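You operate a simulated robot arm through the tools that you are given. There is no shell and no other tool.

The job below is to be done with a simulated two-armed robot. You get a single attempt, and the scene is never put back.

## Task
Rinse both cartridges in the sink clean under the tap and stand them in the drying rack.
Fine: shut the tap again. Set down upright: cartridge.
Where things are to end (x, y in the base frame): cartridge within 6 cm of [66, -2]; cartridge within 6 cm of [68, -11].

Only the result counts: the job must be done as asked and must still hold three seconds after the hand-in. Knocking over, shifting, dropping, spilling or breaking anything else fails it.

## Robot
Two 7-joint arms with four-finger grippers on one trunk that stands fixed in place. Base frame: the origin is at the foot of the trunk, x ahead of it, y to its left, z up. Lengths are in cm, angles in degrees, forces in N, time in s.
The left shoulder is at [4, 18.1, 125.4], the right one opposite. Each reaches about 97.4 cm from its shoulder. Payload 3.67 kg a hand.
Tool frame (each hand has its own): the origin (TCP) lies between the finger pads and is the grasp point; the fingertips stand 2.8 cm ahead of it; z points along the fingers, y is the line along which they close. The gripper opens to 11.2 cm; its body begins 7.3 cm behind the TCP.
Orientation is told as [roll, pitch, yaw] about the base's x, y, z axes, in that order, counted from this pose: with the fingers straight down and closing along the base's y, the tool's x points along the base's -x, its y along +y and its z along -z.

## Interface
- The arms move only by the tool drive_tool. It takes "left_series", "right_series" or both (then of equal length, played together; a hand with none holds still); each is one flat list of numbers, 7 for each row, row after row: the shift along the tool's x, y, z in cm, then the turn, a rotation vector about the tool's x, y, z in degrees, then the closure, from 0 (fully open) to 1 (shut). In form: [dx, dy, dz, ax, ay, az, fingers, dx, dy, dz, ax, ay, az, fingers, ...]. A call has 1 to 20 rows; each row is the pose to reach, as a shift and turn from the pose commanded when the call began, along the tool's axes at that moment. Each row takes 0.2 s and may step no farther than 5 cm and 8.6 degrees from the row before; otherwise, or with a gripper value out of range, the whole call is refused. A pose out of reach is approached as far as the arm can. The call stops where the force on the tool passes 40 N (or 10 N more than at its start, if that is more) or the arm is blocked; 0.2 s more then pass. The fingers move at their own pace (about 7.24 cm/s each) and stop on an object; they squeeze with about 44 N. The grip force told is the motor's: it shows also when the fingers shut on nothing. Time passes only in rows, and 0.2 s behind the last, so rows that repeat a pose let the fingers close. The reply holds the time, the measured pose of the TCP, the force on the tool along the base axes, the opening and the grip force, in the units named above and with some noise, with the torque about the TCP (base axes, N m) and any sound that the robot's microphone picked up.
- Cameras (640 x 400 px; columns grow to the right, rows downward): "scene" is now at [9.81, 4.1, 147.59]; the picture's right is [0.45, -0.89, 0.00], its down [-0.57, -0.29, -0.77] and it looks along [0.69, 0.35, -0.64] (base axes); focal length 339 px, centre (320, 200). "left" rides on the left gripper at [6, 1.8, -10.4] in its tool frame; the picture's right is [-0.29, 0.96, 0.00], its down [-0.80, -0.24, -0.55] and it looks along [-0.53, -0.16, 0.83] (tool axes); focal length 234 px, centre (320, 200). "right" rides on the right gripper at [6, -1.8, -10.4] in its tool frame; the picture's right is [0.29, 0.96, 0.00], its down [-0.80, 0.24, -0.55] and it looks along [-0.53, 0.16, 0.83] (tool axes); focal length 234 px, centre (320, 200). There is no depth. A picture from a camera that has moved, and an enlarged one, comes with that camera's place and axes in the base frame and with its lens.
- capture(camera): a new picture of that camera. The clock stands still meanwhile.
- lift_body(by): moves the trunk up (or, below 0, down) by that many cm; the arms and the scene camera ride with it, the base frame stays. It gives what a move gives, with no picture.
- turn_head(pan, tilt): turns the head with the scene camera to pan (to the left, within 86 degrees either way) and tilt (down, from -29 to 69), counted from straight ahead of the robot. It gives what a move gives.
- inspect(camera, box): a new picture of the part [left, top, right, bottom] of that camera's present view, enlarged. The clock stands still meanwhile.
- finish_job(): hands the job in; it is judged then, once.

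Nothing tells you positions but the pictures and the camera data. Unless the task says otherwise, let go and move clear before handing in.

The tools are called after "Emit:" as name(argument=value, ...) on one line, values as JSON. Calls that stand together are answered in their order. drive_tool: Moves the arms, as the interface text tells. Its arguments: {"type":"object","properties":{"left_series":{"type":"array"},"right_series":{"type":"array"}},"required":[]} The other tools are called the same way: lift_body (by) moves the trunk up or down; turn_head (pan, tilt) turns the head that bears the scene camera; capture (camera) takes a picture; inspect (camera, box) takes an enlarged picture of a part of a camera's view; finish_job () hands the job in.

At the start:

```text
clock: 0.0
left_eef_pos: [51.78, 46.55, 116.94]
left_tcp_rot: [0.0, 0.0, 0.1]
left_ft_force: [0.2, 0.1, 0.2]
left_wrist_torque: [0.02, 0.01, 0.02]
left_gripper_width: 11.2
left_gripper_force: 0.0
right_eef_pos: [50.39, -4.68, 112.65]
right_tcp_rot: [0.0, 0.0, 0.0]
right_ft_force: [0.2, 0.2, -0.2]
right_wrist_torque: [0.01, 0.02, -0.01]
right_gripper_width: 11.19
right_gripper_force: 0.2
trunk travel left (down, up): [-37.5, 13.9]
head pan, tilt (commanded): [26.7, 39.8]
```

scene: 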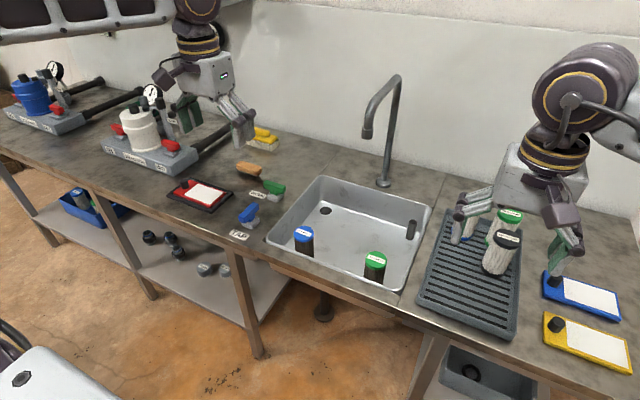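
right: 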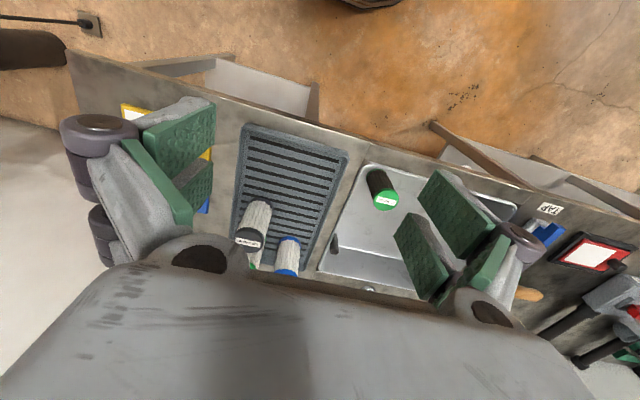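
left: 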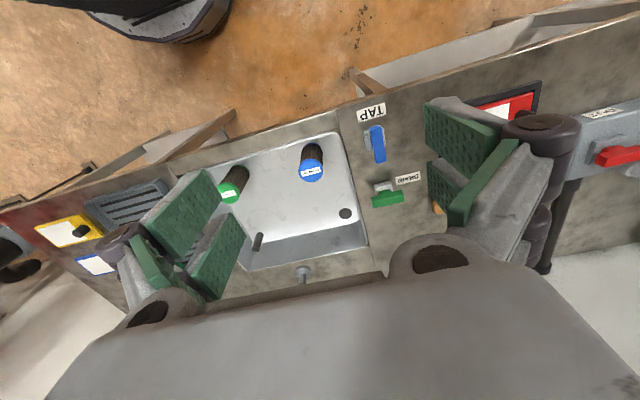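

I see a sink with two dark cartridges (blue cap, green cap), a tap with handles labelled on the left of the sink (blue "TAP", green "DRAIN"?), and a drying rack to the right with cartridges already standing in it. I will look closer before moving.

Emit:
inspect(camera="scene", box=[220, 140, 440, 280])

Emit:
inspect(camera="scene", box=[400, 180, 640, 350])

Emit:
inspect(camera="left", box=[200, 80, 460, 300])

Emit:
inspect(camera="scene", box=[160, 150, 320, 250])

```text
2.86 times, centred on (330, 210) of scene
camera zoom: at [9.81, 4.1, 147.59], right [0.45, -0.89, 0.0], down [-0.57, -0.29, -0.77], along [0.69, 0.35, -0.64], focal length 968 px, centre (291, 171)
```

zoom: 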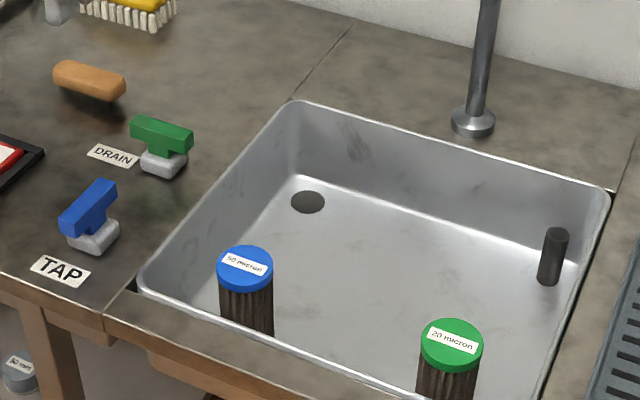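

```text
2.35 times, centred on (520, 265) of scene
camera zoom: at [9.81, 4.1, 147.59], right [0.45, -0.89, 0.0], down [-0.57, -0.29, -0.77], along [0.69, 0.35, -0.64], focal length 797 px, centre (-151, 47)
```

zoom: 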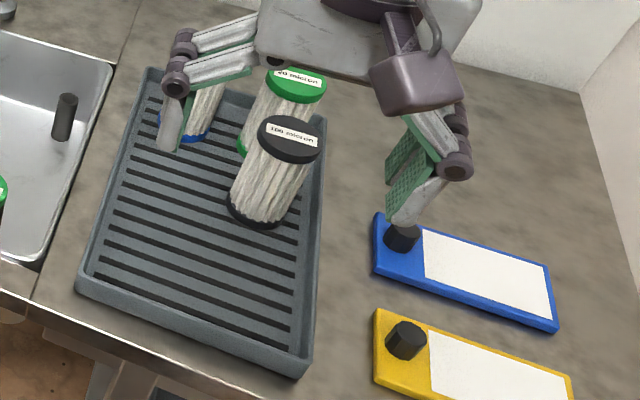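

```text
1.82 times, centred on (330, 190) of left
camera zoom: at [45.69, 48.27, 127.34], right [0.29, 0.96, 0.0], down [0.8, -0.24, 0.55], along [0.53, -0.16, -0.83], focal length 426 px, centre (302, 218)
```

zoom: 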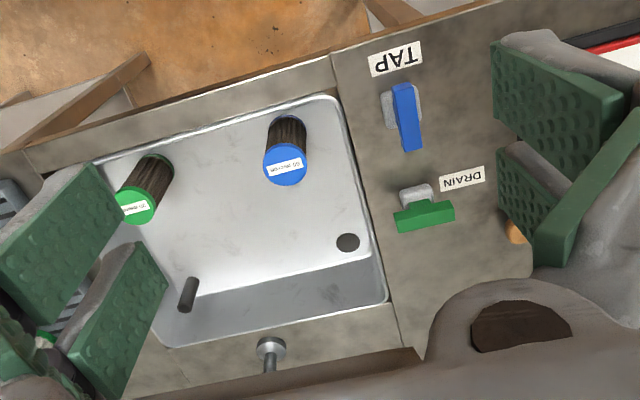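

```text
4.00 times, centred on (240, 200) of scene
camera zoom: at [9.81, 4.1, 147.59], right [0.45, -0.89, 0.0], down [-0.57, -0.29, -0.77], along [0.69, 0.35, -0.64], focal length 1355 px, centre (640, 200)
```

zoom: 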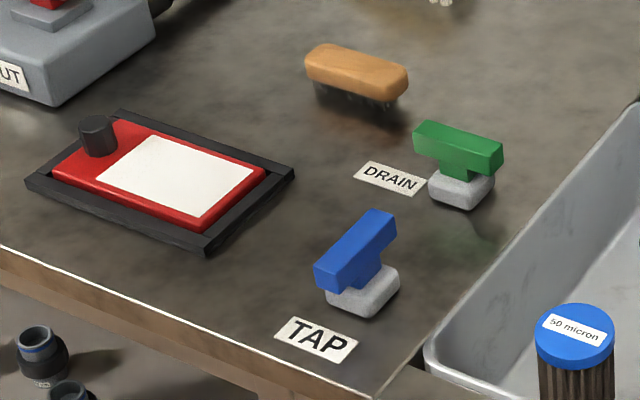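

The counter seems to lie at about z = 79, the sink at x 62–96, y 9–47, its floor near z = 68. The blue-capped dirty cartridge stands near [68.4, 39], the green one near [68.5, 17.7], the spout tip near [78, 26.6, 109] and the blue TAP lever near [63, 53]. I will bring the left hand near the lever for a close look, and check the spout and the sink.

Emit:
drive_tool(left_series=[-2, 1.1, 3.3, 0, 0, 0, 0, -4, 2.2, 6.6, 0, 0, 0, 0, -6, 3.3, 10, 0, 0, 0, 0, -7, 4.3, 13, 0, 0, 0, 0, -7, 5, 15, 0, 0, 0, 0])

Emit:
capture(camera="left")

Emit:
inspect(camera="scene", box=[340, 60, 440, 200])

Emit:
inspect(camera="scene", box=[260, 170, 440, 300])

```text
clock: 1.2
left_eef_pos: [58.84, 51.37, 102.08]
left_tcp_rot: [0.1, 0.0, 0.0]
left_ft_force: [-0.2, -0.5, -0.6]
left_wrist_torque: [0.0, 0.0, -0.01]
left_gripper_width: 11.16
left_gripper_force: 0.1
right_eef_pos: [50.45, -4.58, 112.68]
right_tcp_rot: [0.0, -0.1, -0.1]
right_ft_force: [-0.4, 0.9, 0.5]
right_wrist_torque: [0.02, -0.01, 0.02]
right_gripper_width: 11.19
right_gripper_force: 0.1
trunk travel left (down, up): [-37.5, 13.9]
head pan, tilt (commanded): [26.7, 39.8]
```

```text
taken
camera left: at [52.8, 53.23, 112.39], right [0.29, 0.96, 0.0], down [0.8, -0.24, 0.55], along [0.53, -0.16, -0.83], focal length 234 px, centre (320, 200)
```

left: 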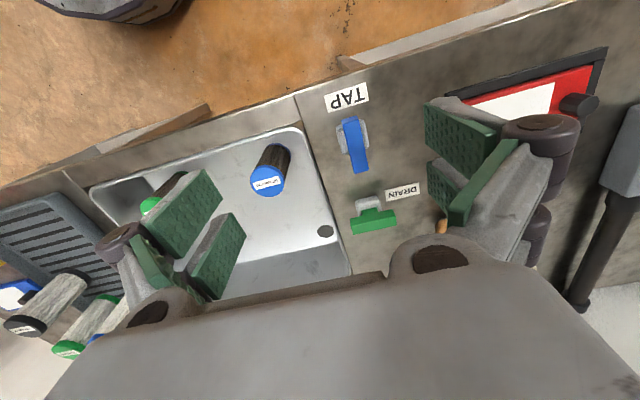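

```text
2.86 times, centred on (390, 130) of scene
camera zoom: at [9.81, 4.15, 147.59], right [0.45, -0.89, 0.0], down [-0.57, -0.29, -0.77], along [0.69, 0.35, -0.64], focal length 968 px, centre (120, 400)
```

zoom: 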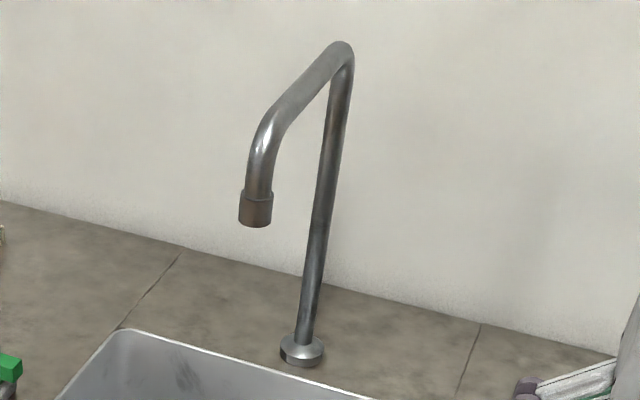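

```text
3.08 times, centred on (350, 235) of scene
camera zoom: at [9.81, 4.15, 147.59], right [0.45, -0.89, 0.0], down [-0.57, -0.29, -0.77], along [0.69, 0.35, -0.64], focal length 1042 px, centre (228, 92)
```

zoom: 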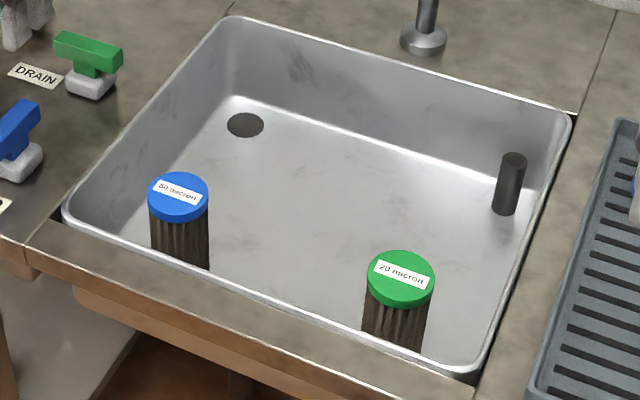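

The hand is now near the levers. I will zoom in on them to see how the TAP lever is built, and look for how it is pivoted.

Emit:
inspect(camera="left", box=[280, 70, 460, 260])

Emit:
inspect(camera="scene", box=[215, 165, 305, 245])

Emit:
capture(camera="scene")

```text
2.11 times, centred on (370, 165) of left
camera zoom: at [52.8, 53.23, 112.39], right [0.29, 0.96, 0.0], down [0.8, -0.24, 0.55], along [0.53, -0.16, -0.83], focal length 493 px, centre (215, 274)
```

zoom: 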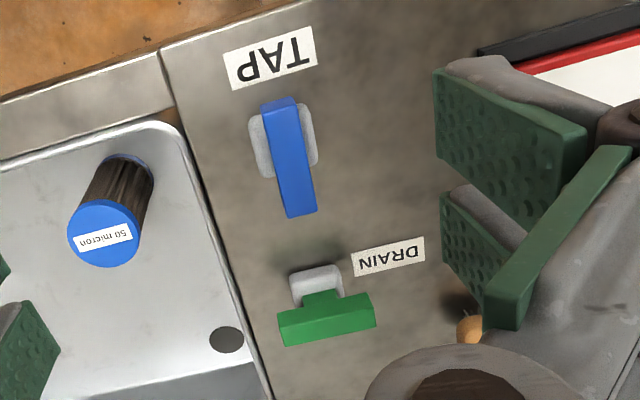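

```text
5.00 times, centred on (260, 205) of scene
camera zoom: at [9.81, 4.15, 147.59], right [0.45, -0.89, 0.0], down [-0.57, -0.29, -0.77], along [0.69, 0.35, -0.64], focal length 1694 px, centre (620, 175)
```

zoom: 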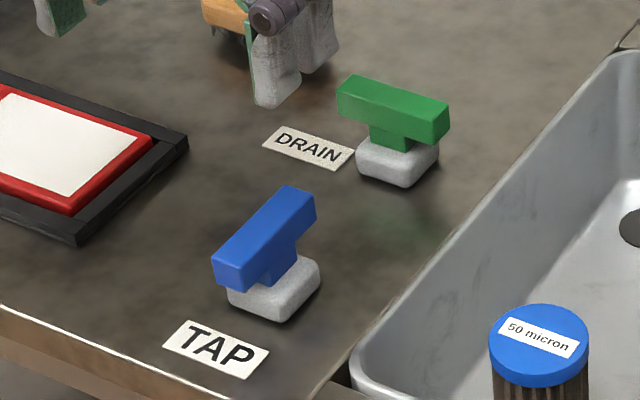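

```text
taken
camera scene: at [9.81, 4.15, 147.59], right [0.45, -0.89, 0.0], down [-0.57, -0.29, -0.77], along [0.69, 0.35, -0.64], focal length 339 px, centre (320, 200)
```

scene: 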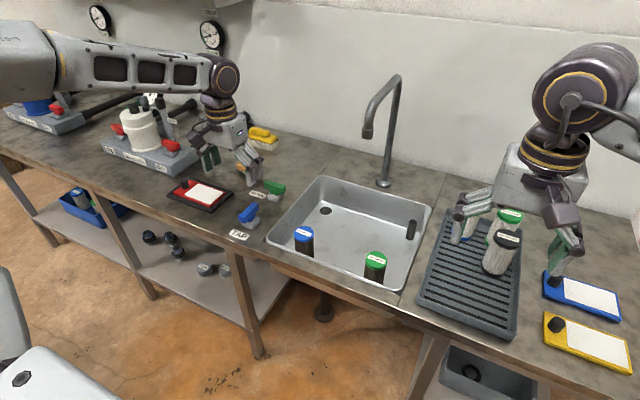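

Both handles are T-bars on stubby bases: TAP lies along x (presumably shut) and DRAIN lies across (presumably open). The TAP bar centre is near [64.4, 54.4], top near z = 84. I will bring the left hand above it and move the right hand out of the way.

Emit:
drive_tool(left_series=[-0.7, 0.4, 1.1, 0, 0, 0, 0, -1.4, 0.8, 2.2, 0, 0, 0, 0, -2.1, 1.2, 3.3, 0, 0, 0, 0, -2.8, 1.6, 4.4, 0, 0, 0, 0, -3.5, 2.0, 5.5, 0, 0, 0, 0, -4.2, 2.4, 6.6, 0, 0, 0, 0, -4.9, 2.7, 7.7, 0, 0, 0, 0, -5.56, 3.03, 9, 0, 0, 0, 0], right_series=[0.6, -4.25, -0.4, 0, 0, 0, 0, 1.2, -8.5, -0.8, 0, 0, 0, 0, 1.8, -12.75, -1.2, 0, 0, 0, 0, 2.4, -17, -1.6, 0, 0, 0, 0, 3.0, -21.25, -2.0, 0, 0, 0, 0, 3.6, -25.5, -2.4, 0, 0, 0, 0, 4.2, -29.75, -2.8, 0, 0, 0, 0, 5, -34, -3, 0, 0, 0, 0])

Emit:
capture(camera="left")

Emit:
capture(camera="scene")

Emit:
capture(camera="right")

```text
clock: 3.0
left_eef_pos: [64.32, 54.41, 93.08]
left_tcp_rot: [0.0, -0.1, 0.0]
left_ft_force: [0.0, -0.3, 0.9]
left_wrist_torque: [0.02, -0.02, 0.04]
left_gripper_width: 11.21
left_gripper_force: 0.1
right_eef_pos: [45.29, -38.95, 115.44]
right_tcp_rot: [0.1, 0.2, 0.0]
right_ft_force: [-0.5, 0.5, 0.0]
right_wrist_torque: [0.0, 0.02, 0.01]
right_gripper_width: 11.18
right_gripper_force: 0.0
trunk travel left (down, up): [-37.5, 13.9]
head pan, tilt (commanded): [26.7, 39.8]
```

```text
taken
camera left: at [58.2, 56.23, 103.43], right [0.29, 0.96, 0.0], down [0.8, -0.24, 0.55], along [0.53, -0.16, -0.83], focal length 234 px, centre (320, 200)
```

left: 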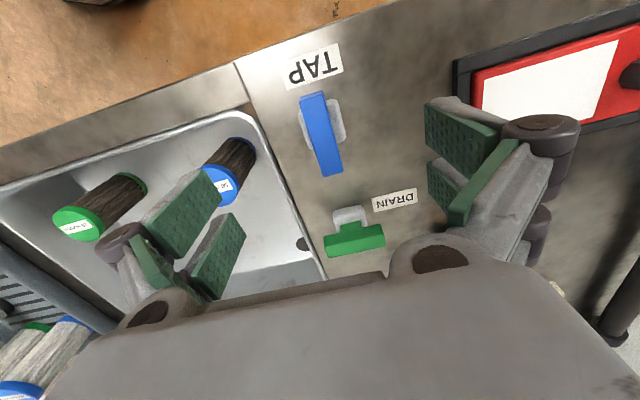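

```text
taken
camera scene: at [9.8, 3.9, 147.6], right [0.45, -0.89, 0.0], down [-0.57, -0.29, -0.77], along [0.69, 0.35, -0.64], focal length 339 px, centre (320, 200)
```

scene: 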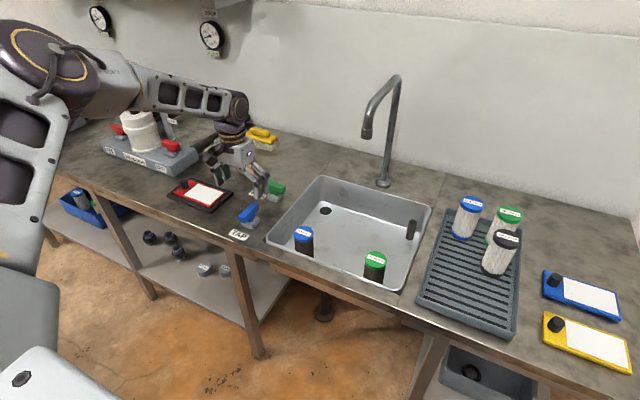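

```text
taken
camera right: at [39.41, -40.87, 125.9], right [-0.29, 0.96, 0.0], down [0.8, 0.24, 0.55], along [0.53, 0.16, -0.83], focal length 234 px, centre (320, 200)
```

right: 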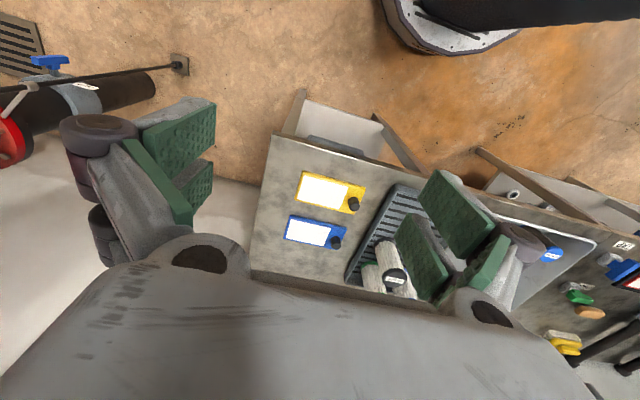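

I notice a blue-handled valve on a pipe at the far right of the room; I will look at it more closely, and also measure the TAP bar once more from close by.

Emit:
inspect(camera="right", box=[0, 0, 220, 180])

Emit:
inspect(camera="left", box=[270, 30, 450, 260])

Emit:
inspect(camera="scene", box=[420, 180, 540, 340])

Emit:
inspect(camera="scene", box=[190, 130, 310, 250])

```text
2.22 times, centred on (110, 90) of right
camera zoom: at [39.41, -40.87, 125.9], right [-0.29, 0.96, 0.0], down [0.8, 0.24, 0.55], along [0.53, 0.16, -0.83], focal length 520 px, centre (787, 444)
```

zoom: 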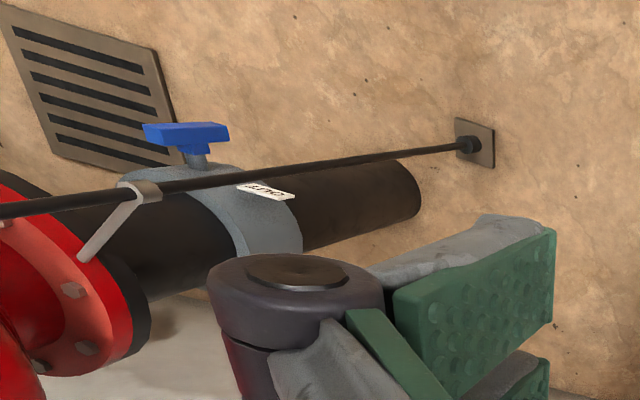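

```text
1.74 times, centred on (360, 145) of left
camera zoom: at [58.2, 56.23, 103.43], right [0.29, 0.96, 0.0], down [0.8, -0.24, 0.55], along [0.53, -0.16, -0.83], focal length 407 px, centre (250, 296)
```

zoom: 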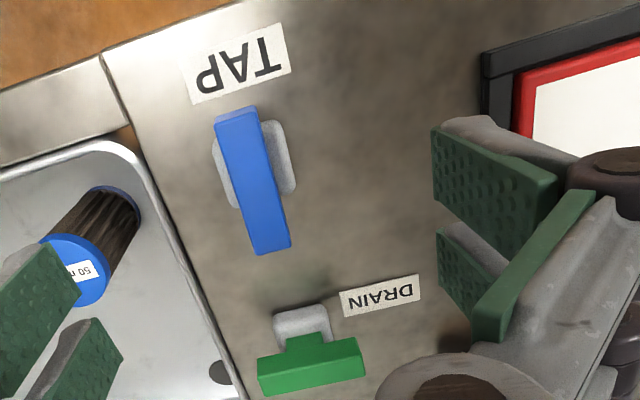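

```text
2.50 times, centred on (480, 260) of scene
camera zoom: at [9.8, 3.9, 147.6], right [0.45, -0.89, 0.0], down [-0.57, -0.29, -0.77], along [0.69, 0.35, -0.64], focal length 847 px, centre (-80, 50)
```

zoom: 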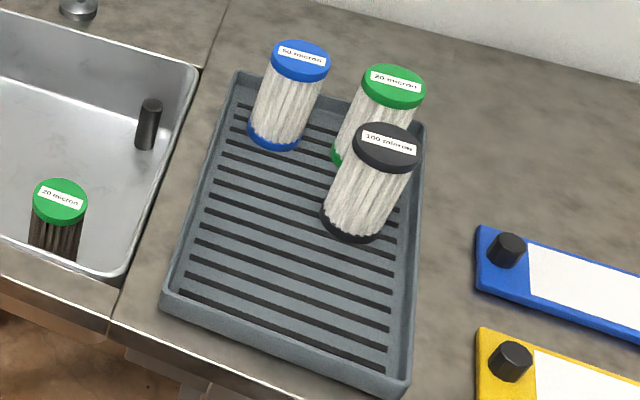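

```text
3.33 times, centred on (250, 190) of scene
camera zoom: at [9.8, 3.9, 147.6], right [0.45, -0.89, 0.0], down [-0.57, -0.29, -0.77], along [0.69, 0.35, -0.64], focal length 1129 px, centre (553, 233)
```

zoom: 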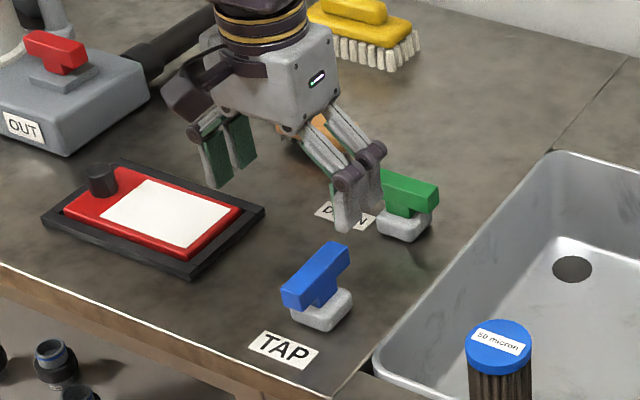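

The TAP bar centre measures about [64.5, 54.6] with its top at z ≈ 84, about 7 cm long along x and 2 cm wide. I will lower the open left hand over it, keeping the fingertips above the grey base.

Emit:
drive_tool(left_series=[-0.1, 0.1, 3, 0, 0, 0, 0, -0.2, 0.2, 6, 0, 0, 0, 0.2, -0.2, 0.2, 8.6, 0, 0, 0, 0.4, -0.2, 0.2, 8.6, 0, 0, 0, 0.5])

Emit:
capture(camera="left")

Emit:
inspect(camera="scene", box=[190, 140, 310, 250])

```text
clock: 4.0
left_eef_pos: [62.04, 53.76, 86.49]
left_tcp_rot: [0.1, 0.1, 0.0]
left_ft_force: [0.4, 1.0, -0.1]
left_wrist_torque: [0.0, 0.01, -0.05]
left_gripper_width: 5.56
left_gripper_force: 0.0
left hand out of reach, approached as far as the arm can: row 2, 3, 4
right_eef_pos: [45.46, -38.95, 115.4]
right_tcp_rot: [0.2, 0.0, 0.0]
right_ft_force: [0.9, 0.0, 0.7]
right_wrist_torque: [0.05, 0.0, 0.03]
right_gripper_width: 11.22
right_gripper_force: 0.0
trunk travel left (down, up): [-37.5, 13.9]
head pan, tilt (commanded): [26.7, 39.8]
```

```text
taken
camera left: at [55.95, 55.72, 96.86], right [0.29, 0.96, 0.0], down [0.8, -0.24, 0.55], along [0.53, -0.16, -0.83], focal length 234 px, centre (320, 200)
```

left: 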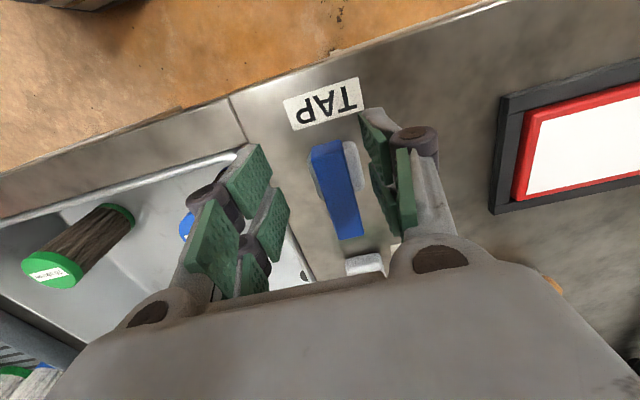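

```text
3.64 times, centred on (250, 195) of scene
camera zoom: at [9.9, 3.97, 147.59], right [0.45, -0.89, 0.0], down [-0.57, -0.29, -0.77], along [0.69, 0.35, -0.64], focal length 1232 px, centre (574, 218)
```

zoom: 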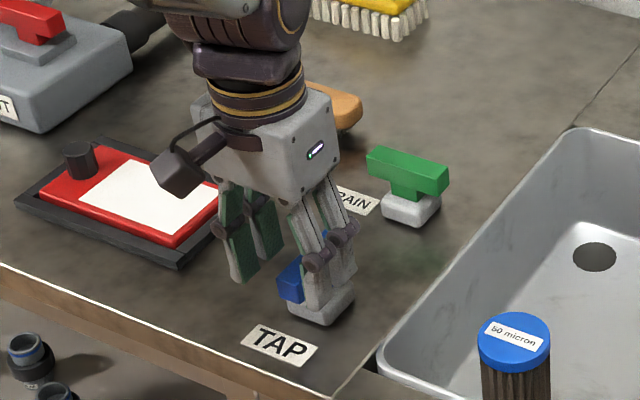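

The straight-down pose over the lever is just out of reach for the left arm. I will raise the hand, lower the trunk about 17 cm, and come back with the fingers tilted forward so the wrist stays nearer.

Emit:
drive_tool(left_series=[0, 0, -4, 0, 0, 0, 0, 1, 0, -8, 0, 0, 0, 0, 2, 0, -12, 0, 0, 0, 0, 3, 0, -16, 0, 0, 0, 0, 4, 0, -20, 0, 0, 0, 0, 5, 0, -24, 0, 0, 0, 0])

Emit:
lift_body(by=-17)

Emit:
capture(camera="scene")

```text
clock: 5.4
left_eef_pos: [57.03, 53.99, 110.73]
left_tcp_rot: [0.0, 0.0, 0.0]
left_ft_force: [0.1, -0.1, -0.5]
left_wrist_torque: [-0.02, 0.01, -0.01]
left_gripper_width: 11.19
left_gripper_force: 0.0
right_eef_pos: [45.19, -38.95, 115.47]
right_tcp_rot: [0.0, 0.0, 0.1]
right_ft_force: [-0.2, -0.2, 0.3]
right_wrist_torque: [-0.01, -0.03, 0.02]
right_gripper_width: 11.2
right_gripper_force: 0.0
trunk travel left (down, up): [-37.5, 13.9]
head pan, tilt (commanded): [26.7, 39.8]
```

```text
clock: 7.3
left_eef_pos: [57.12, 54.06, 93.85]
left_tcp_rot: [0.0, 0.1, 0.0]
left_ft_force: [0.5, 0.3, -0.4]
left_wrist_torque: [0.0, 0.01, 0.02]
left_gripper_width: 11.17
left_gripper_force: 0.2
right_eef_pos: [45.38, -38.77, 98.61]
right_tcp_rot: [0.0, 0.1, 0.1]
right_ft_force: [0.7, 0.2, 0.5]
right_wrist_torque: [-0.01, -0.01, 0.0]
right_gripper_width: 11.22
right_gripper_force: 0.1
trunk travel left (down, up): [-20.5, 30.9]
head pan, tilt (commanded): [26.7, 39.8]
```

```text
taken
camera scene: at [9.79, 4.09, 130.72], right [0.45, -0.89, 0.0], down [-0.57, -0.29, -0.77], along [0.69, 0.35, -0.64], focal length 339 px, centre (320, 200)
```

scene: 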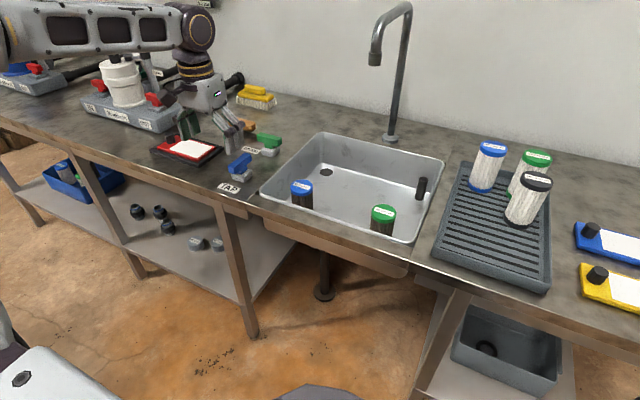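

The trunk is lower now. I will tilt the left hand 16° forward and place it above the TAP bar.

Emit:
drive_tool(left_series=[-2, 0.1, 0.5, 0, -4, 0, 0, -4, 0.3, 1, 0, -8, 0, 0, -6, 0.4, 1.5, 0, -12, 0, 0, -7.4, 0.5, 2, 0, -16, 0, 0.3])

Emit:
capture(camera="left")

Emit:
inspect(camera="scene", box=[160, 90, 300, 210])

```text
clock: 8.3
left_eef_pos: [64.71, 54.68, 91.9]
left_tcp_rot: [0.0, -16.1, 0.0]
left_ft_force: [-0.2, -1.2, 0.7]
left_wrist_torque: [-0.02, 0.02, -0.02]
left_gripper_width: 7.81
left_gripper_force: 0.1
right_eef_pos: [45.38, -38.8, 98.54]
right_tcp_rot: [0.1, 0.0, 0.0]
right_ft_force: [-0.2, 0.4, 0.4]
right_wrist_torque: [-0.04, -0.03, 0.03]
right_gripper_width: 11.2
right_gripper_force: 0.0
trunk travel left (down, up): [-20.5, 30.9]
head pan, tilt (commanded): [26.7, 39.8]
```

```text
taken
camera left: at [55.95, 56.41, 100.12], right [0.28, 0.96, 0.08], down [0.61, -0.24, 0.75], along [0.74, -0.16, -0.65], focal length 234 px, centre (320, 200)
```

left: 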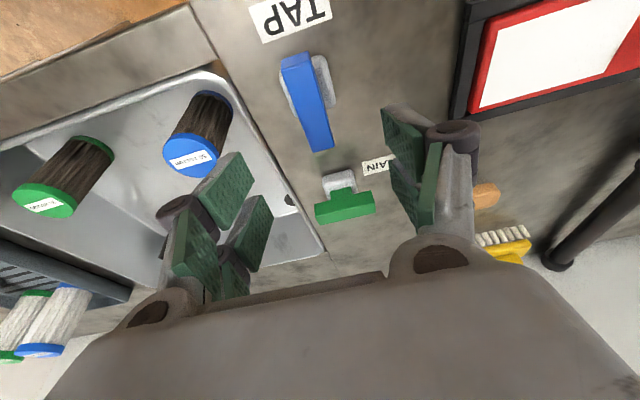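

```text
3.33 times, centred on (230, 150) of scene
camera zoom: at [9.8, 4.14, 130.72], right [0.45, -0.89, 0.0], down [-0.57, -0.29, -0.77], along [0.69, 0.35, -0.64], focal length 1129 px, centre (620, 367)
```

zoom: 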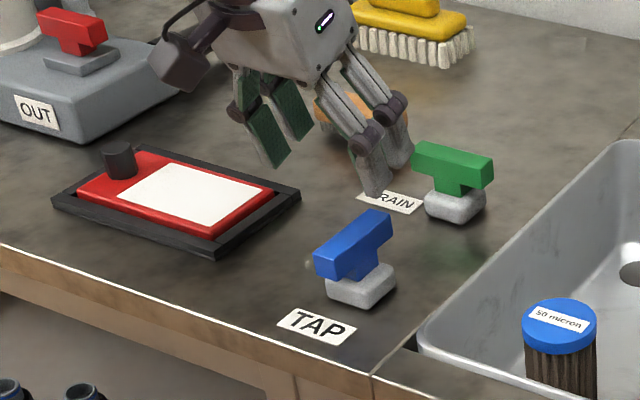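

The bar measures z ≈ 81.8–84 at [64.6, 54.3]. I will go straight down onto it with the fingers half open.

Emit:
drive_tool(left_series=[0.8, -0.05, 2.4, 0, 0, 0, 0.4, 1.5, -0.1, 4.7, 0, 0, 0, 0.45, 2.2, -0.15, 6.96, 0, 0, 0, 0.5, 2.2, -0.15, 6.96, 0, 0, 0, 0.5])

Emit:
capture(camera="left")

Emit:
inspect(camera="scene", box=[160, 90, 300, 210])

```text
clock: 9.3
left_eef_pos: [64.37, 54.57, 84.53]
left_tcp_rot: [0.0, -16.1, 0.0]
left_ft_force: [-0.7, -0.2, -0.3]
left_wrist_torque: [0.02, -0.05, 0.03]
left_gripper_width: 5.58
left_gripper_force: 0.0
right_eef_pos: [45.28, -38.78, 98.67]
right_tcp_rot: [-0.1, 0.0, 0.1]
right_ft_force: [0.2, 0.3, 0.6]
right_wrist_torque: [0.01, 0.0, 0.01]
right_gripper_width: 11.19
right_gripper_force: 0.0
trunk travel left (down, up): [-20.5, 30.9]
head pan, tilt (commanded): [26.7, 39.8]
```

```text
taken
camera left: at [55.72, 56.3, 92.79], right [0.28, 0.96, 0.08], down [0.61, -0.24, 0.75], along [0.74, -0.16, -0.65], focal length 234 px, centre (320, 200)
```

left: 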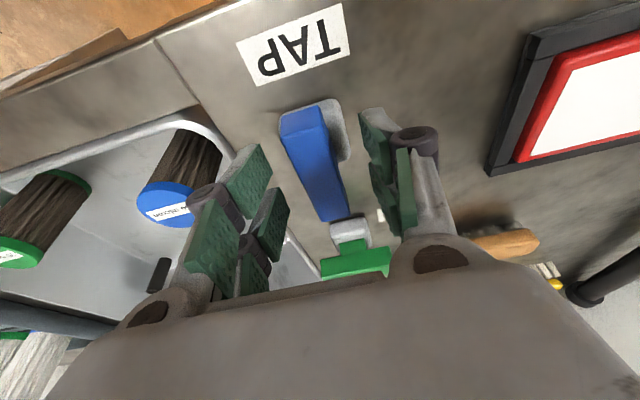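

```text
3.33 times, centred on (230, 150) of scene
camera zoom: at [9.78, 4.08, 130.72], right [0.45, -0.89, 0.0], down [-0.57, -0.29, -0.77], along [0.69, 0.35, -0.64], focal length 1129 px, centre (620, 367)
```

zoom: 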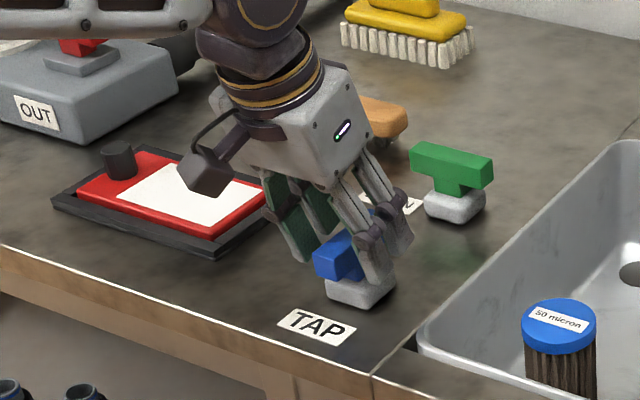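

The fingers straddle the TAP bar. I will close on it.

Emit:
drive_tool(left_series=[0, 0, 0, 0, 0, 0, 1, 0, 0, 0, 0, 0, 0, 1, 0, 0, 0, 0, 0, 0, 1])

Emit:
capture(camera="left")

Emit:
inspect(camera="scene", box=[160, 90, 300, 210])

```text
clock: 10.1
left_eef_pos: [64.44, 54.4, 84.43]
left_tcp_rot: [0.0, -16.1, 0.0]
left_ft_force: [-0.4, -1.2, -1.8]
left_wrist_torque: [-0.01, -0.46, 0.01]
left_gripper_width: 2.1
left_gripper_force: 44.8
right_eef_pos: [45.35, -38.89, 98.52]
right_tcp_rot: [-0.1, 0.0, 0.0]
right_ft_force: [0.1, 0.7, -0.6]
right_wrist_torque: [-0.02, 0.0, 0.02]
right_gripper_width: 11.21
right_gripper_force: 0.1
trunk travel left (down, up): [-20.5, 30.9]
head pan, tilt (commanded): [26.7, 39.8]
```

```text
taken
camera left: at [55.75, 56.3, 92.77], right [0.28, 0.96, 0.08], down [0.61, -0.24, 0.75], along [0.74, -0.16, -0.65], focal length 234 px, centre (320, 200)
```

left: 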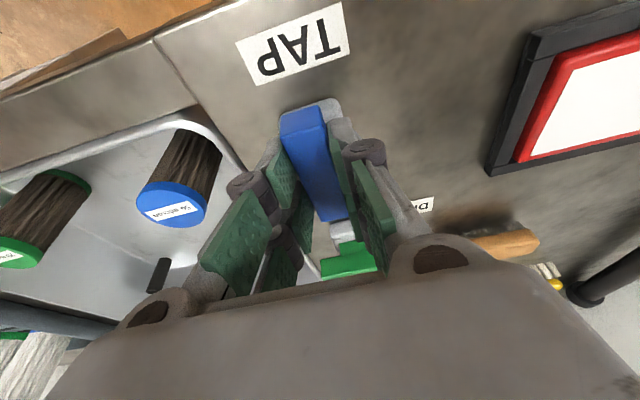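

```text
3.33 times, centred on (230, 150) of scene
camera zoom: at [9.82, 4.1, 130.72], right [0.45, -0.89, 0.0], down [-0.57, -0.29, -0.77], along [0.69, 0.35, -0.64], focal length 1129 px, centre (620, 367)
```

zoom: 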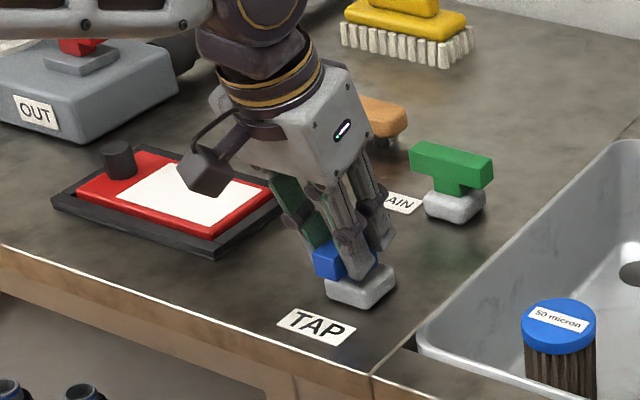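

The bar is gripped at a width of 2.1 cm. I will try a small counter-clockwise turn (seen from above) about the vertical and read the torque.

Emit:
drive_tool(left_series=[0, 0, 0, -1.1, 0, -3.84, 1, 0, 0, 0, -2.2, 0, -7.69, 1])

Emit:
inspect(camera="scene", box=[160, 60, 440, 230])

Emit:
capture(camera="left")

```text
clock: 10.7
left_eef_pos: [64.47, 54.51, 84.53]
left_tcp_rot: [-0.1, -16.0, 8.1]
left_ft_force: [0.3, -2.2, -4.1]
left_wrist_torque: [0.03, -0.55, -0.03]
left_gripper_width: 2.08
left_gripper_force: 44.8
right_eef_pos: [45.37, -38.82, 98.63]
right_tcp_rot: [0.0, 0.0, -0.1]
right_ft_force: [-0.7, 0.0, 0.4]
right_wrist_torque: [-0.01, 0.01, 0.03]
right_gripper_width: 11.2
right_gripper_force: 0.1
trunk travel left (down, up): [-20.5, 30.9]
head pan, tilt (commanded): [26.7, 39.8]
```

```text
2.29 times, centred on (300, 145) of scene
camera zoom: at [9.82, 4.07, 130.72], right [0.45, -0.89, 0.0], down [-0.57, -0.29, -0.77], along [0.69, 0.35, -0.64], focal length 774 px, centre (366, 326)
```

zoom: 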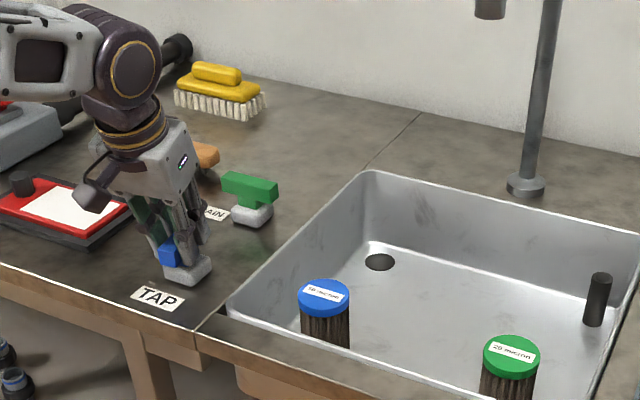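

```text
taken
camera left: at [55.59, 55.0, 92.77], right [0.14, 0.99, 0.08], down [0.64, -0.15, 0.75], along [0.75, -0.05, -0.65], focal length 234 px, centre (320, 200)
```

left: 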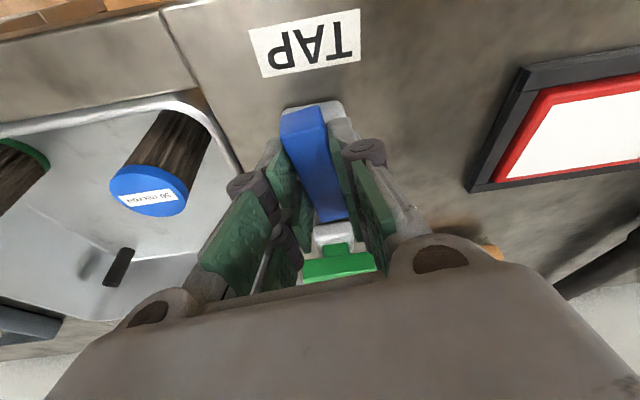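

The lever follows the turn freely, with almost no torque. I will carry on to about 49° and check.

Emit:
drive_tool(left_series=[0, 0, 0, -2.26, 0, -7.88, 1, 0, 0, 0, -4.52, 0, -15.76, 1, 0, 0, 0, -6.78, 0, -23.64, 1, 0, 0, 0, -9.04, 0, -31.52, 1, 0, 0, 0, -11.3, 0, -39.4, 1])

Emit:
capture(camera="scene")

Emit:
capture(camera="left")

```text
clock: 11.9
left_eef_pos: [64.56, 54.0, 84.5]
left_tcp_rot: [-0.1, -16.1, 49.1]
left_ft_force: [10.4, -16.0, -1.9]
left_wrist_torque: [-0.15, -0.01, -0.1]
left_gripper_width: 2.1
left_gripper_force: 44.9
right_eef_pos: [45.43, -39.0, 98.48]
right_tcp_rot: [0.1, 0.1, -0.2]
right_ft_force: [-0.4, 0.0, 0.3]
right_wrist_torque: [0.03, 0.0, -0.01]
right_gripper_width: 11.22
right_gripper_force: 0.0
trunk travel left (down, up): [-20.5, 30.9]
head pan, tilt (commanded): [26.7, 39.8]
```

```text
taken
camera scene: at [9.98, 3.9, 130.71], right [0.45, -0.89, 0.0], down [-0.57, -0.29, -0.77], along [0.69, 0.35, -0.64], focal length 339 px, centre (320, 200)
```

scene: 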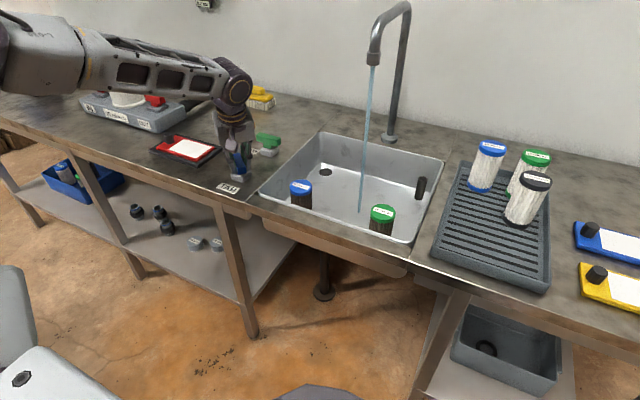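

```text
taken
camera left: at [57.55, 48.73, 92.76], right [-0.54, 0.84, 0.08], down [0.58, 0.31, 0.75], along [0.61, 0.45, -0.65], focal length 234 px, centre (320, 200)
```

left: 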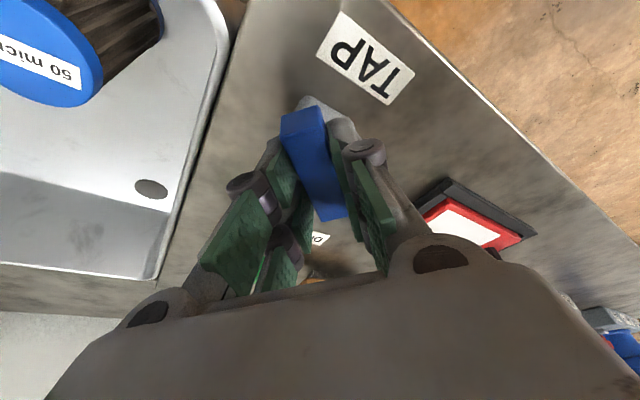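

Water is running from the spout already at 49°. I will open further towards about 82°, easing the hand slightly to relieve the side force.

Emit:
drive_tool(left_series=[0.15, -0.4, 0, -2.26, 0, -7.88, 1, 0.15, -0.4, 0, -4.52, 0, -15.76, 1, 0.15, -0.4, 0, -6.78, 0, -23.64, 1, 0.15, -0.4, 0, -9.04, 0, -31.52, 1])

Emit:
inspect(camera="scene", box=[200, 0, 480, 250])

Emit:
capture(camera="left")

```text
clock: 12.9
left_eef_pos: [64.96, 53.95, 84.5]
left_tcp_rot: [-0.2, -16.3, 81.9]
left_ft_force: [22.4, -3.9, 6.2]
left_wrist_torque: [0.58, -0.5, -0.14]
left_gripper_width: 2.11
left_gripper_force: 44.7
right_eef_pos: [45.54, -38.92, 98.5]
right_tcp_rot: [0.1, 0.1, 0.0]
right_ft_force: [0.6, 0.1, -0.8]
right_wrist_torque: [0.01, 0.01, 0.03]
right_gripper_width: 11.19
right_gripper_force: 0.0
trunk travel left (down, up): [-20.5, 30.9]
head pan, tilt (commanded): [26.7, 39.8]
```

```text
1.60 times, centred on (340, 125) of scene
camera zoom: at [10.0, 3.99, 130.71], right [0.45, -0.89, 0.0], down [-0.57, -0.29, -0.77], along [0.69, 0.35, -0.64], focal length 542 px, centre (288, 320)
```

zoom: 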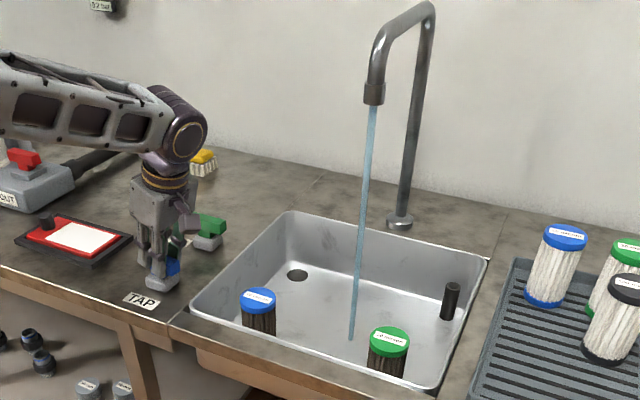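

```text
taken
camera left: at [61.84, 45.62, 92.74], right [-0.91, 0.41, 0.08], down [0.32, 0.57, 0.75], along [0.26, 0.71, -0.65], focal length 234 px, centre (320, 200)
```

left: 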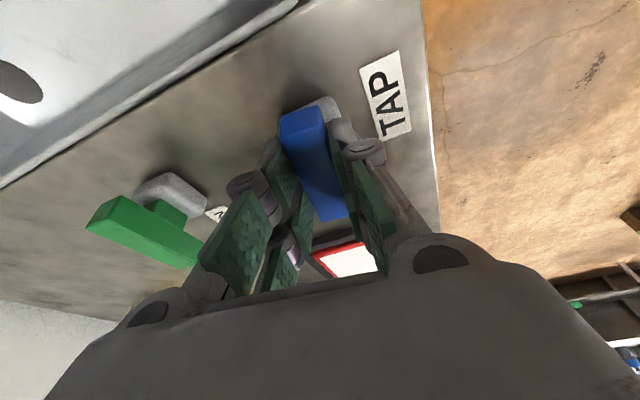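

Tap is open: the stream falls at about [77.4, 26.1] from a spout tip near z = 108 and goes into the sink. I will release the lever and back the hand off along its fingers.

Emit:
drive_tool(left_series=[0, 0, 0, 0, 0, 0, 0.5, 0, 0, 0, 0, 0, 0, 0.5, 0, 0, -3, 0, 0, 0, 0.4, 0, 0, -7, 0, 0, 0, 0.3, 0, 0, -11, 0, 0, 0, 0.3])

Emit:
capture(camera="scene")

Emit:
capture(camera="left")

```text
clock: 14.1
left_eef_pos: [63.96, 50.55, 94.96]
left_tcp_rot: [0.0, -16.1, 81.8]
left_ft_force: [0.5, 0.0, -0.1]
left_wrist_torque: [0.03, 0.0, -0.02]
left_gripper_width: 7.86
left_gripper_force: 0.0
right_eef_pos: [45.31, -38.98, 98.65]
right_tcp_rot: [0.1, 0.0, 0.0]
right_ft_force: [1.3, -0.5, 0.0]
right_wrist_torque: [0.02, 0.01, 0.01]
right_gripper_width: 11.19
right_gripper_force: 0.0
trunk travel left (down, up): [-20.5, 30.9]
head pan, tilt (commanded): [26.7, 39.8]
```

```text
taken
camera scene: at [9.72, 4.01, 130.73], right [0.45, -0.89, 0.0], down [-0.57, -0.29, -0.77], along [0.69, 0.35, -0.64], focal length 339 px, centre (320, 200)
```

scene: 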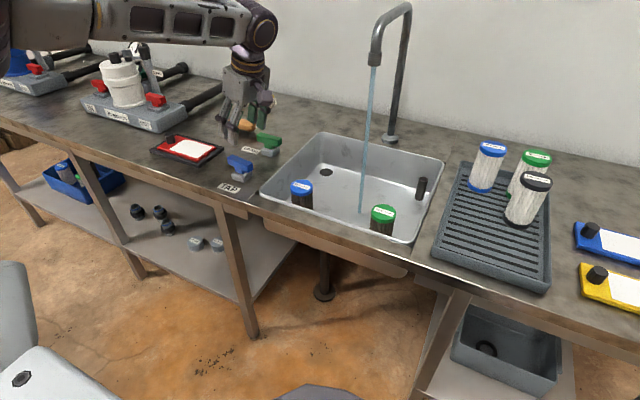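

```text
taken
camera left: at [60.93, 42.24, 103.2], right [-0.91, 0.41, 0.08], down [0.32, 0.57, 0.75], along [0.26, 0.71, -0.65], focal length 234 px, centre (320, 200)
```

left: 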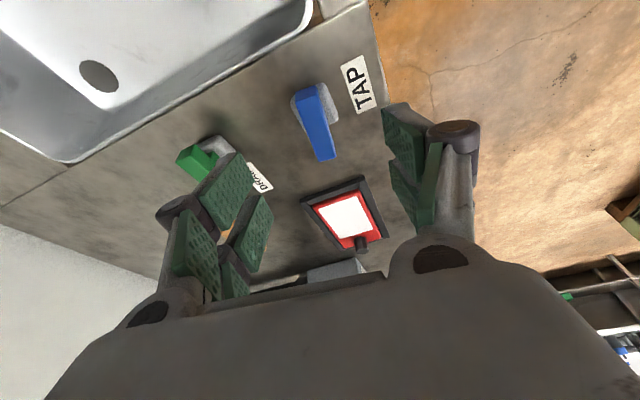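

The lever stays open at about 80°. Now I will turn the left hand back to yaw 0 while moving it above the blue-capped cartridge at about [68.4, 39.1].

Emit:
drive_tool(left_series=[1.12, -0.6, 0, 2.26, 0, 7.86, 0.2, 2.24, -1.21, 0, 4.52, 0, 15.72, 0.2, 3.36, -1.81, 0, 6.77, 0, 23.58, 0.2, 4.48, -2.42, 0, 9.03, 0, 31.44, 0.2, 5.6, -3.02, 0, 11.29, 0, 39.3, 0.2, 6.71, -3.62, 0, 13.55, 0, 47.16, 0.2, 7.83, -4.23, 0, 15.8, 0, 55.02, 0.2, 8.95, -4.83, 0, 18.06, 0, 62.88, 0.2, 10.07, -5.44, 0, 20.32, 0, 70.74, 0.2, 11.19, -6.04, -0.13, 22.58, 0, 78.6, 0.2])

Emit:
capture(camera="left")

Emit:
capture(camera="scene")

```text
clock: 16.3
left_eef_pos: [68.71, 39.36, 91.96]
left_tcp_rot: [0.0, -16.0, -0.2]
left_ft_force: [0.1, 0.2, -0.9]
left_wrist_torque: [-0.01, 0.0, -0.02]
left_gripper_width: 8.96
left_gripper_force: 0.0
right_eef_pos: [45.41, -38.9, 98.55]
right_tcp_rot: [-0.1, 0.0, 0.0]
right_ft_force: [-0.5, 0.1, -0.5]
right_wrist_torque: [-0.01, -0.02, 0.01]
right_gripper_width: 11.19
right_gripper_force: 0.1
trunk travel left (down, up): [-20.5, 30.9]
head pan, tilt (commanded): [26.7, 39.8]
```

```text
taken
camera left: at [60.06, 41.18, 100.18], right [0.28, 0.96, 0.08], down [0.61, -0.24, 0.75], along [0.74, -0.16, -0.65], focal length 234 px, centre (320, 200)
```

left: 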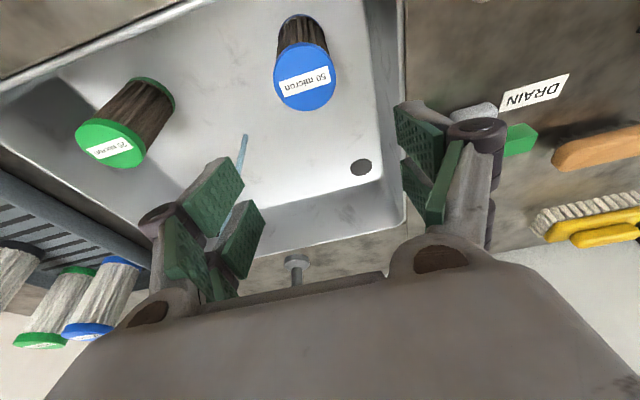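

```text
taken
camera scene: at [9.84, 4.08, 130.72], right [0.45, -0.89, 0.0], down [-0.57, -0.29, -0.77], along [0.69, 0.35, -0.64], focal length 339 px, centre (320, 200)
```

scene: 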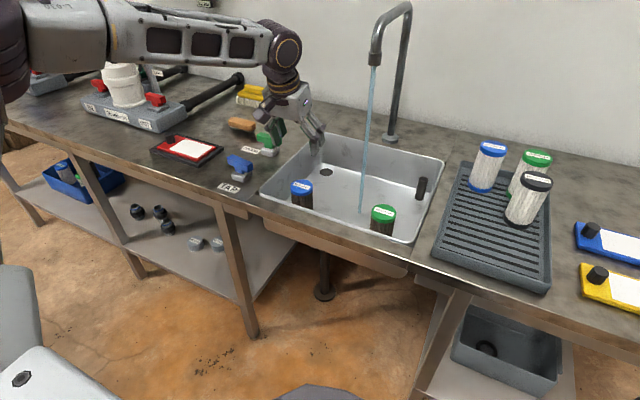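

The blue cap centre measures about [68.3, 39.3, 78.8]. I will descend most of the way with the fingers partly open and check the alignment.

Emit:
drive_tool(left_series=[1.1, -0.05, 3.3, 0, 0, 0, 0.3, 2.2, -0.1, 6.6, 0, 0, 0, 0.32, 3.05, -0.1, 9.3, 0, 0, 0, 0.32])

Emit:
capture(camera="left")

Emit:
inspect(camera="scene", box=[240, 100, 400, 230])

```text
clock: 17.1
left_eef_pos: [68.28, 39.4, 82.21]
left_tcp_rot: [-0.2, -15.9, 0.0]
left_ft_force: [-0.6, 0.0, -0.6]
left_wrist_torque: [-0.02, 0.01, 0.04]
left_gripper_width: 7.61
left_gripper_force: 0.1
right_eef_pos: [45.41, -38.79, 98.65]
right_tcp_rot: [0.0, 0.0, 0.0]
right_ft_force: [-0.2, -0.2, 0.4]
right_wrist_torque: [0.0, -0.02, -0.01]
right_gripper_width: 11.18
right_gripper_force: 0.1
trunk travel left (down, up): [-20.5, 30.9]
head pan, tilt (commanded): [26.7, 39.8]
```

```text
taken
camera left: at [59.65, 41.22, 90.47], right [0.28, 0.96, 0.08], down [0.61, -0.24, 0.75], along [0.74, -0.16, -0.65], focal length 234 px, centre (320, 200)
```

left: 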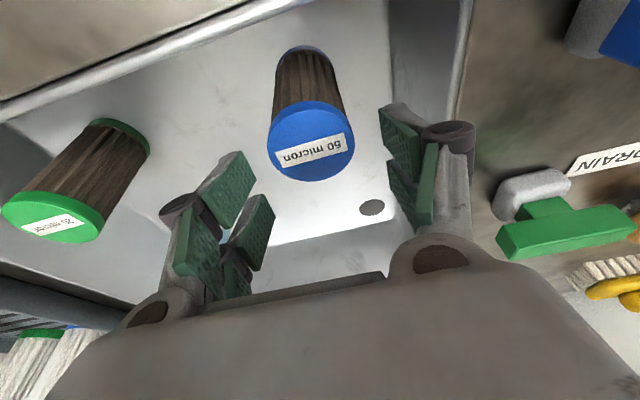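

```text
3.08 times, centred on (320, 165) of scene
camera zoom: at [9.87, 4.13, 130.71], right [0.45, -0.89, 0.0], down [-0.57, -0.29, -0.77], along [0.69, 0.35, -0.64], focal length 1042 px, centre (320, 308)
```

zoom: 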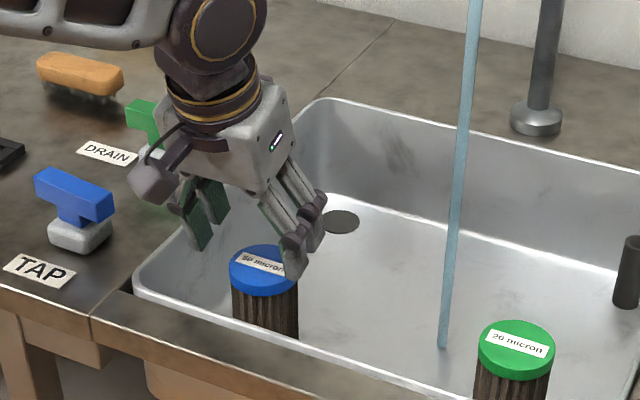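

The cap sits between the fingers, centred at about y = 39.3. I will descend the remaining 5 cm and close.

Emit:
drive_tool(left_series=[0.7, -0.1, 2.5, 0, 0, 0, 0.32, 1.43, -0.1, 5.0, 0, 0, 0, 0.32, 1.43, -0.1, 5.0, 0, 0, 0, 0.32])

Emit:
capture(camera="left")

Emit:
inspect(camera="scene", box=[240, 100, 400, 230])

```text
clock: 17.9
left_eef_pos: [68.1, 39.23, 76.89]
left_tcp_rot: [0.0, -16.1, 0.1]
left_ft_force: [-0.4, 0.8, -0.1]
left_wrist_torque: [0.01, 0.0, -0.03]
left_gripper_width: 7.64
left_gripper_force: 0.1
right_eef_pos: [45.32, -38.99, 98.65]
right_tcp_rot: [0.0, 0.0, -0.1]
right_ft_force: [0.6, -0.2, -0.1]
right_wrist_torque: [0.03, 0.01, -0.01]
right_gripper_width: 11.23
right_gripper_force: 0.1
trunk travel left (down, up): [-20.5, 30.9]
head pan, tilt (commanded): [26.7, 39.8]
```

```text
taken
camera left: at [59.43, 41.02, 85.18], right [0.28, 0.96, 0.08], down [0.61, -0.24, 0.75], along [0.74, -0.16, -0.65], focal length 234 px, centre (320, 200)
```

left: 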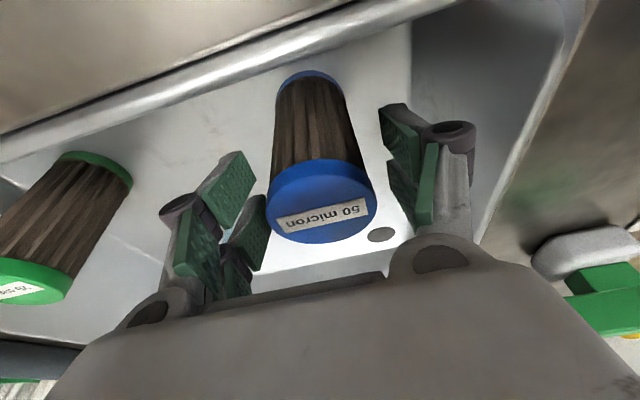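

```text
3.08 times, centred on (320, 165) of scene
camera zoom: at [9.78, 4.06, 130.72], right [0.45, -0.89, 0.0], down [-0.57, -0.29, -0.77], along [0.69, 0.35, -0.64], focal length 1042 px, centre (320, 308)
```

zoom: 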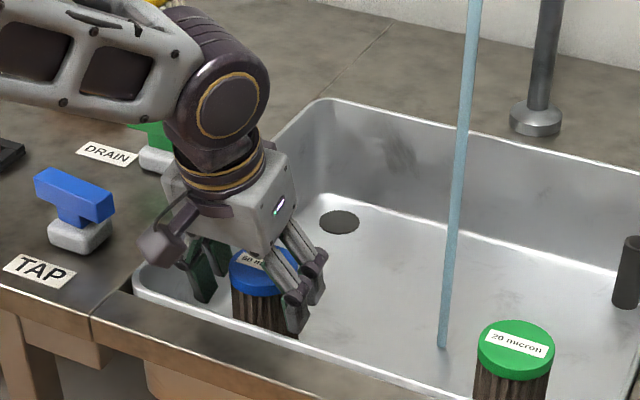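

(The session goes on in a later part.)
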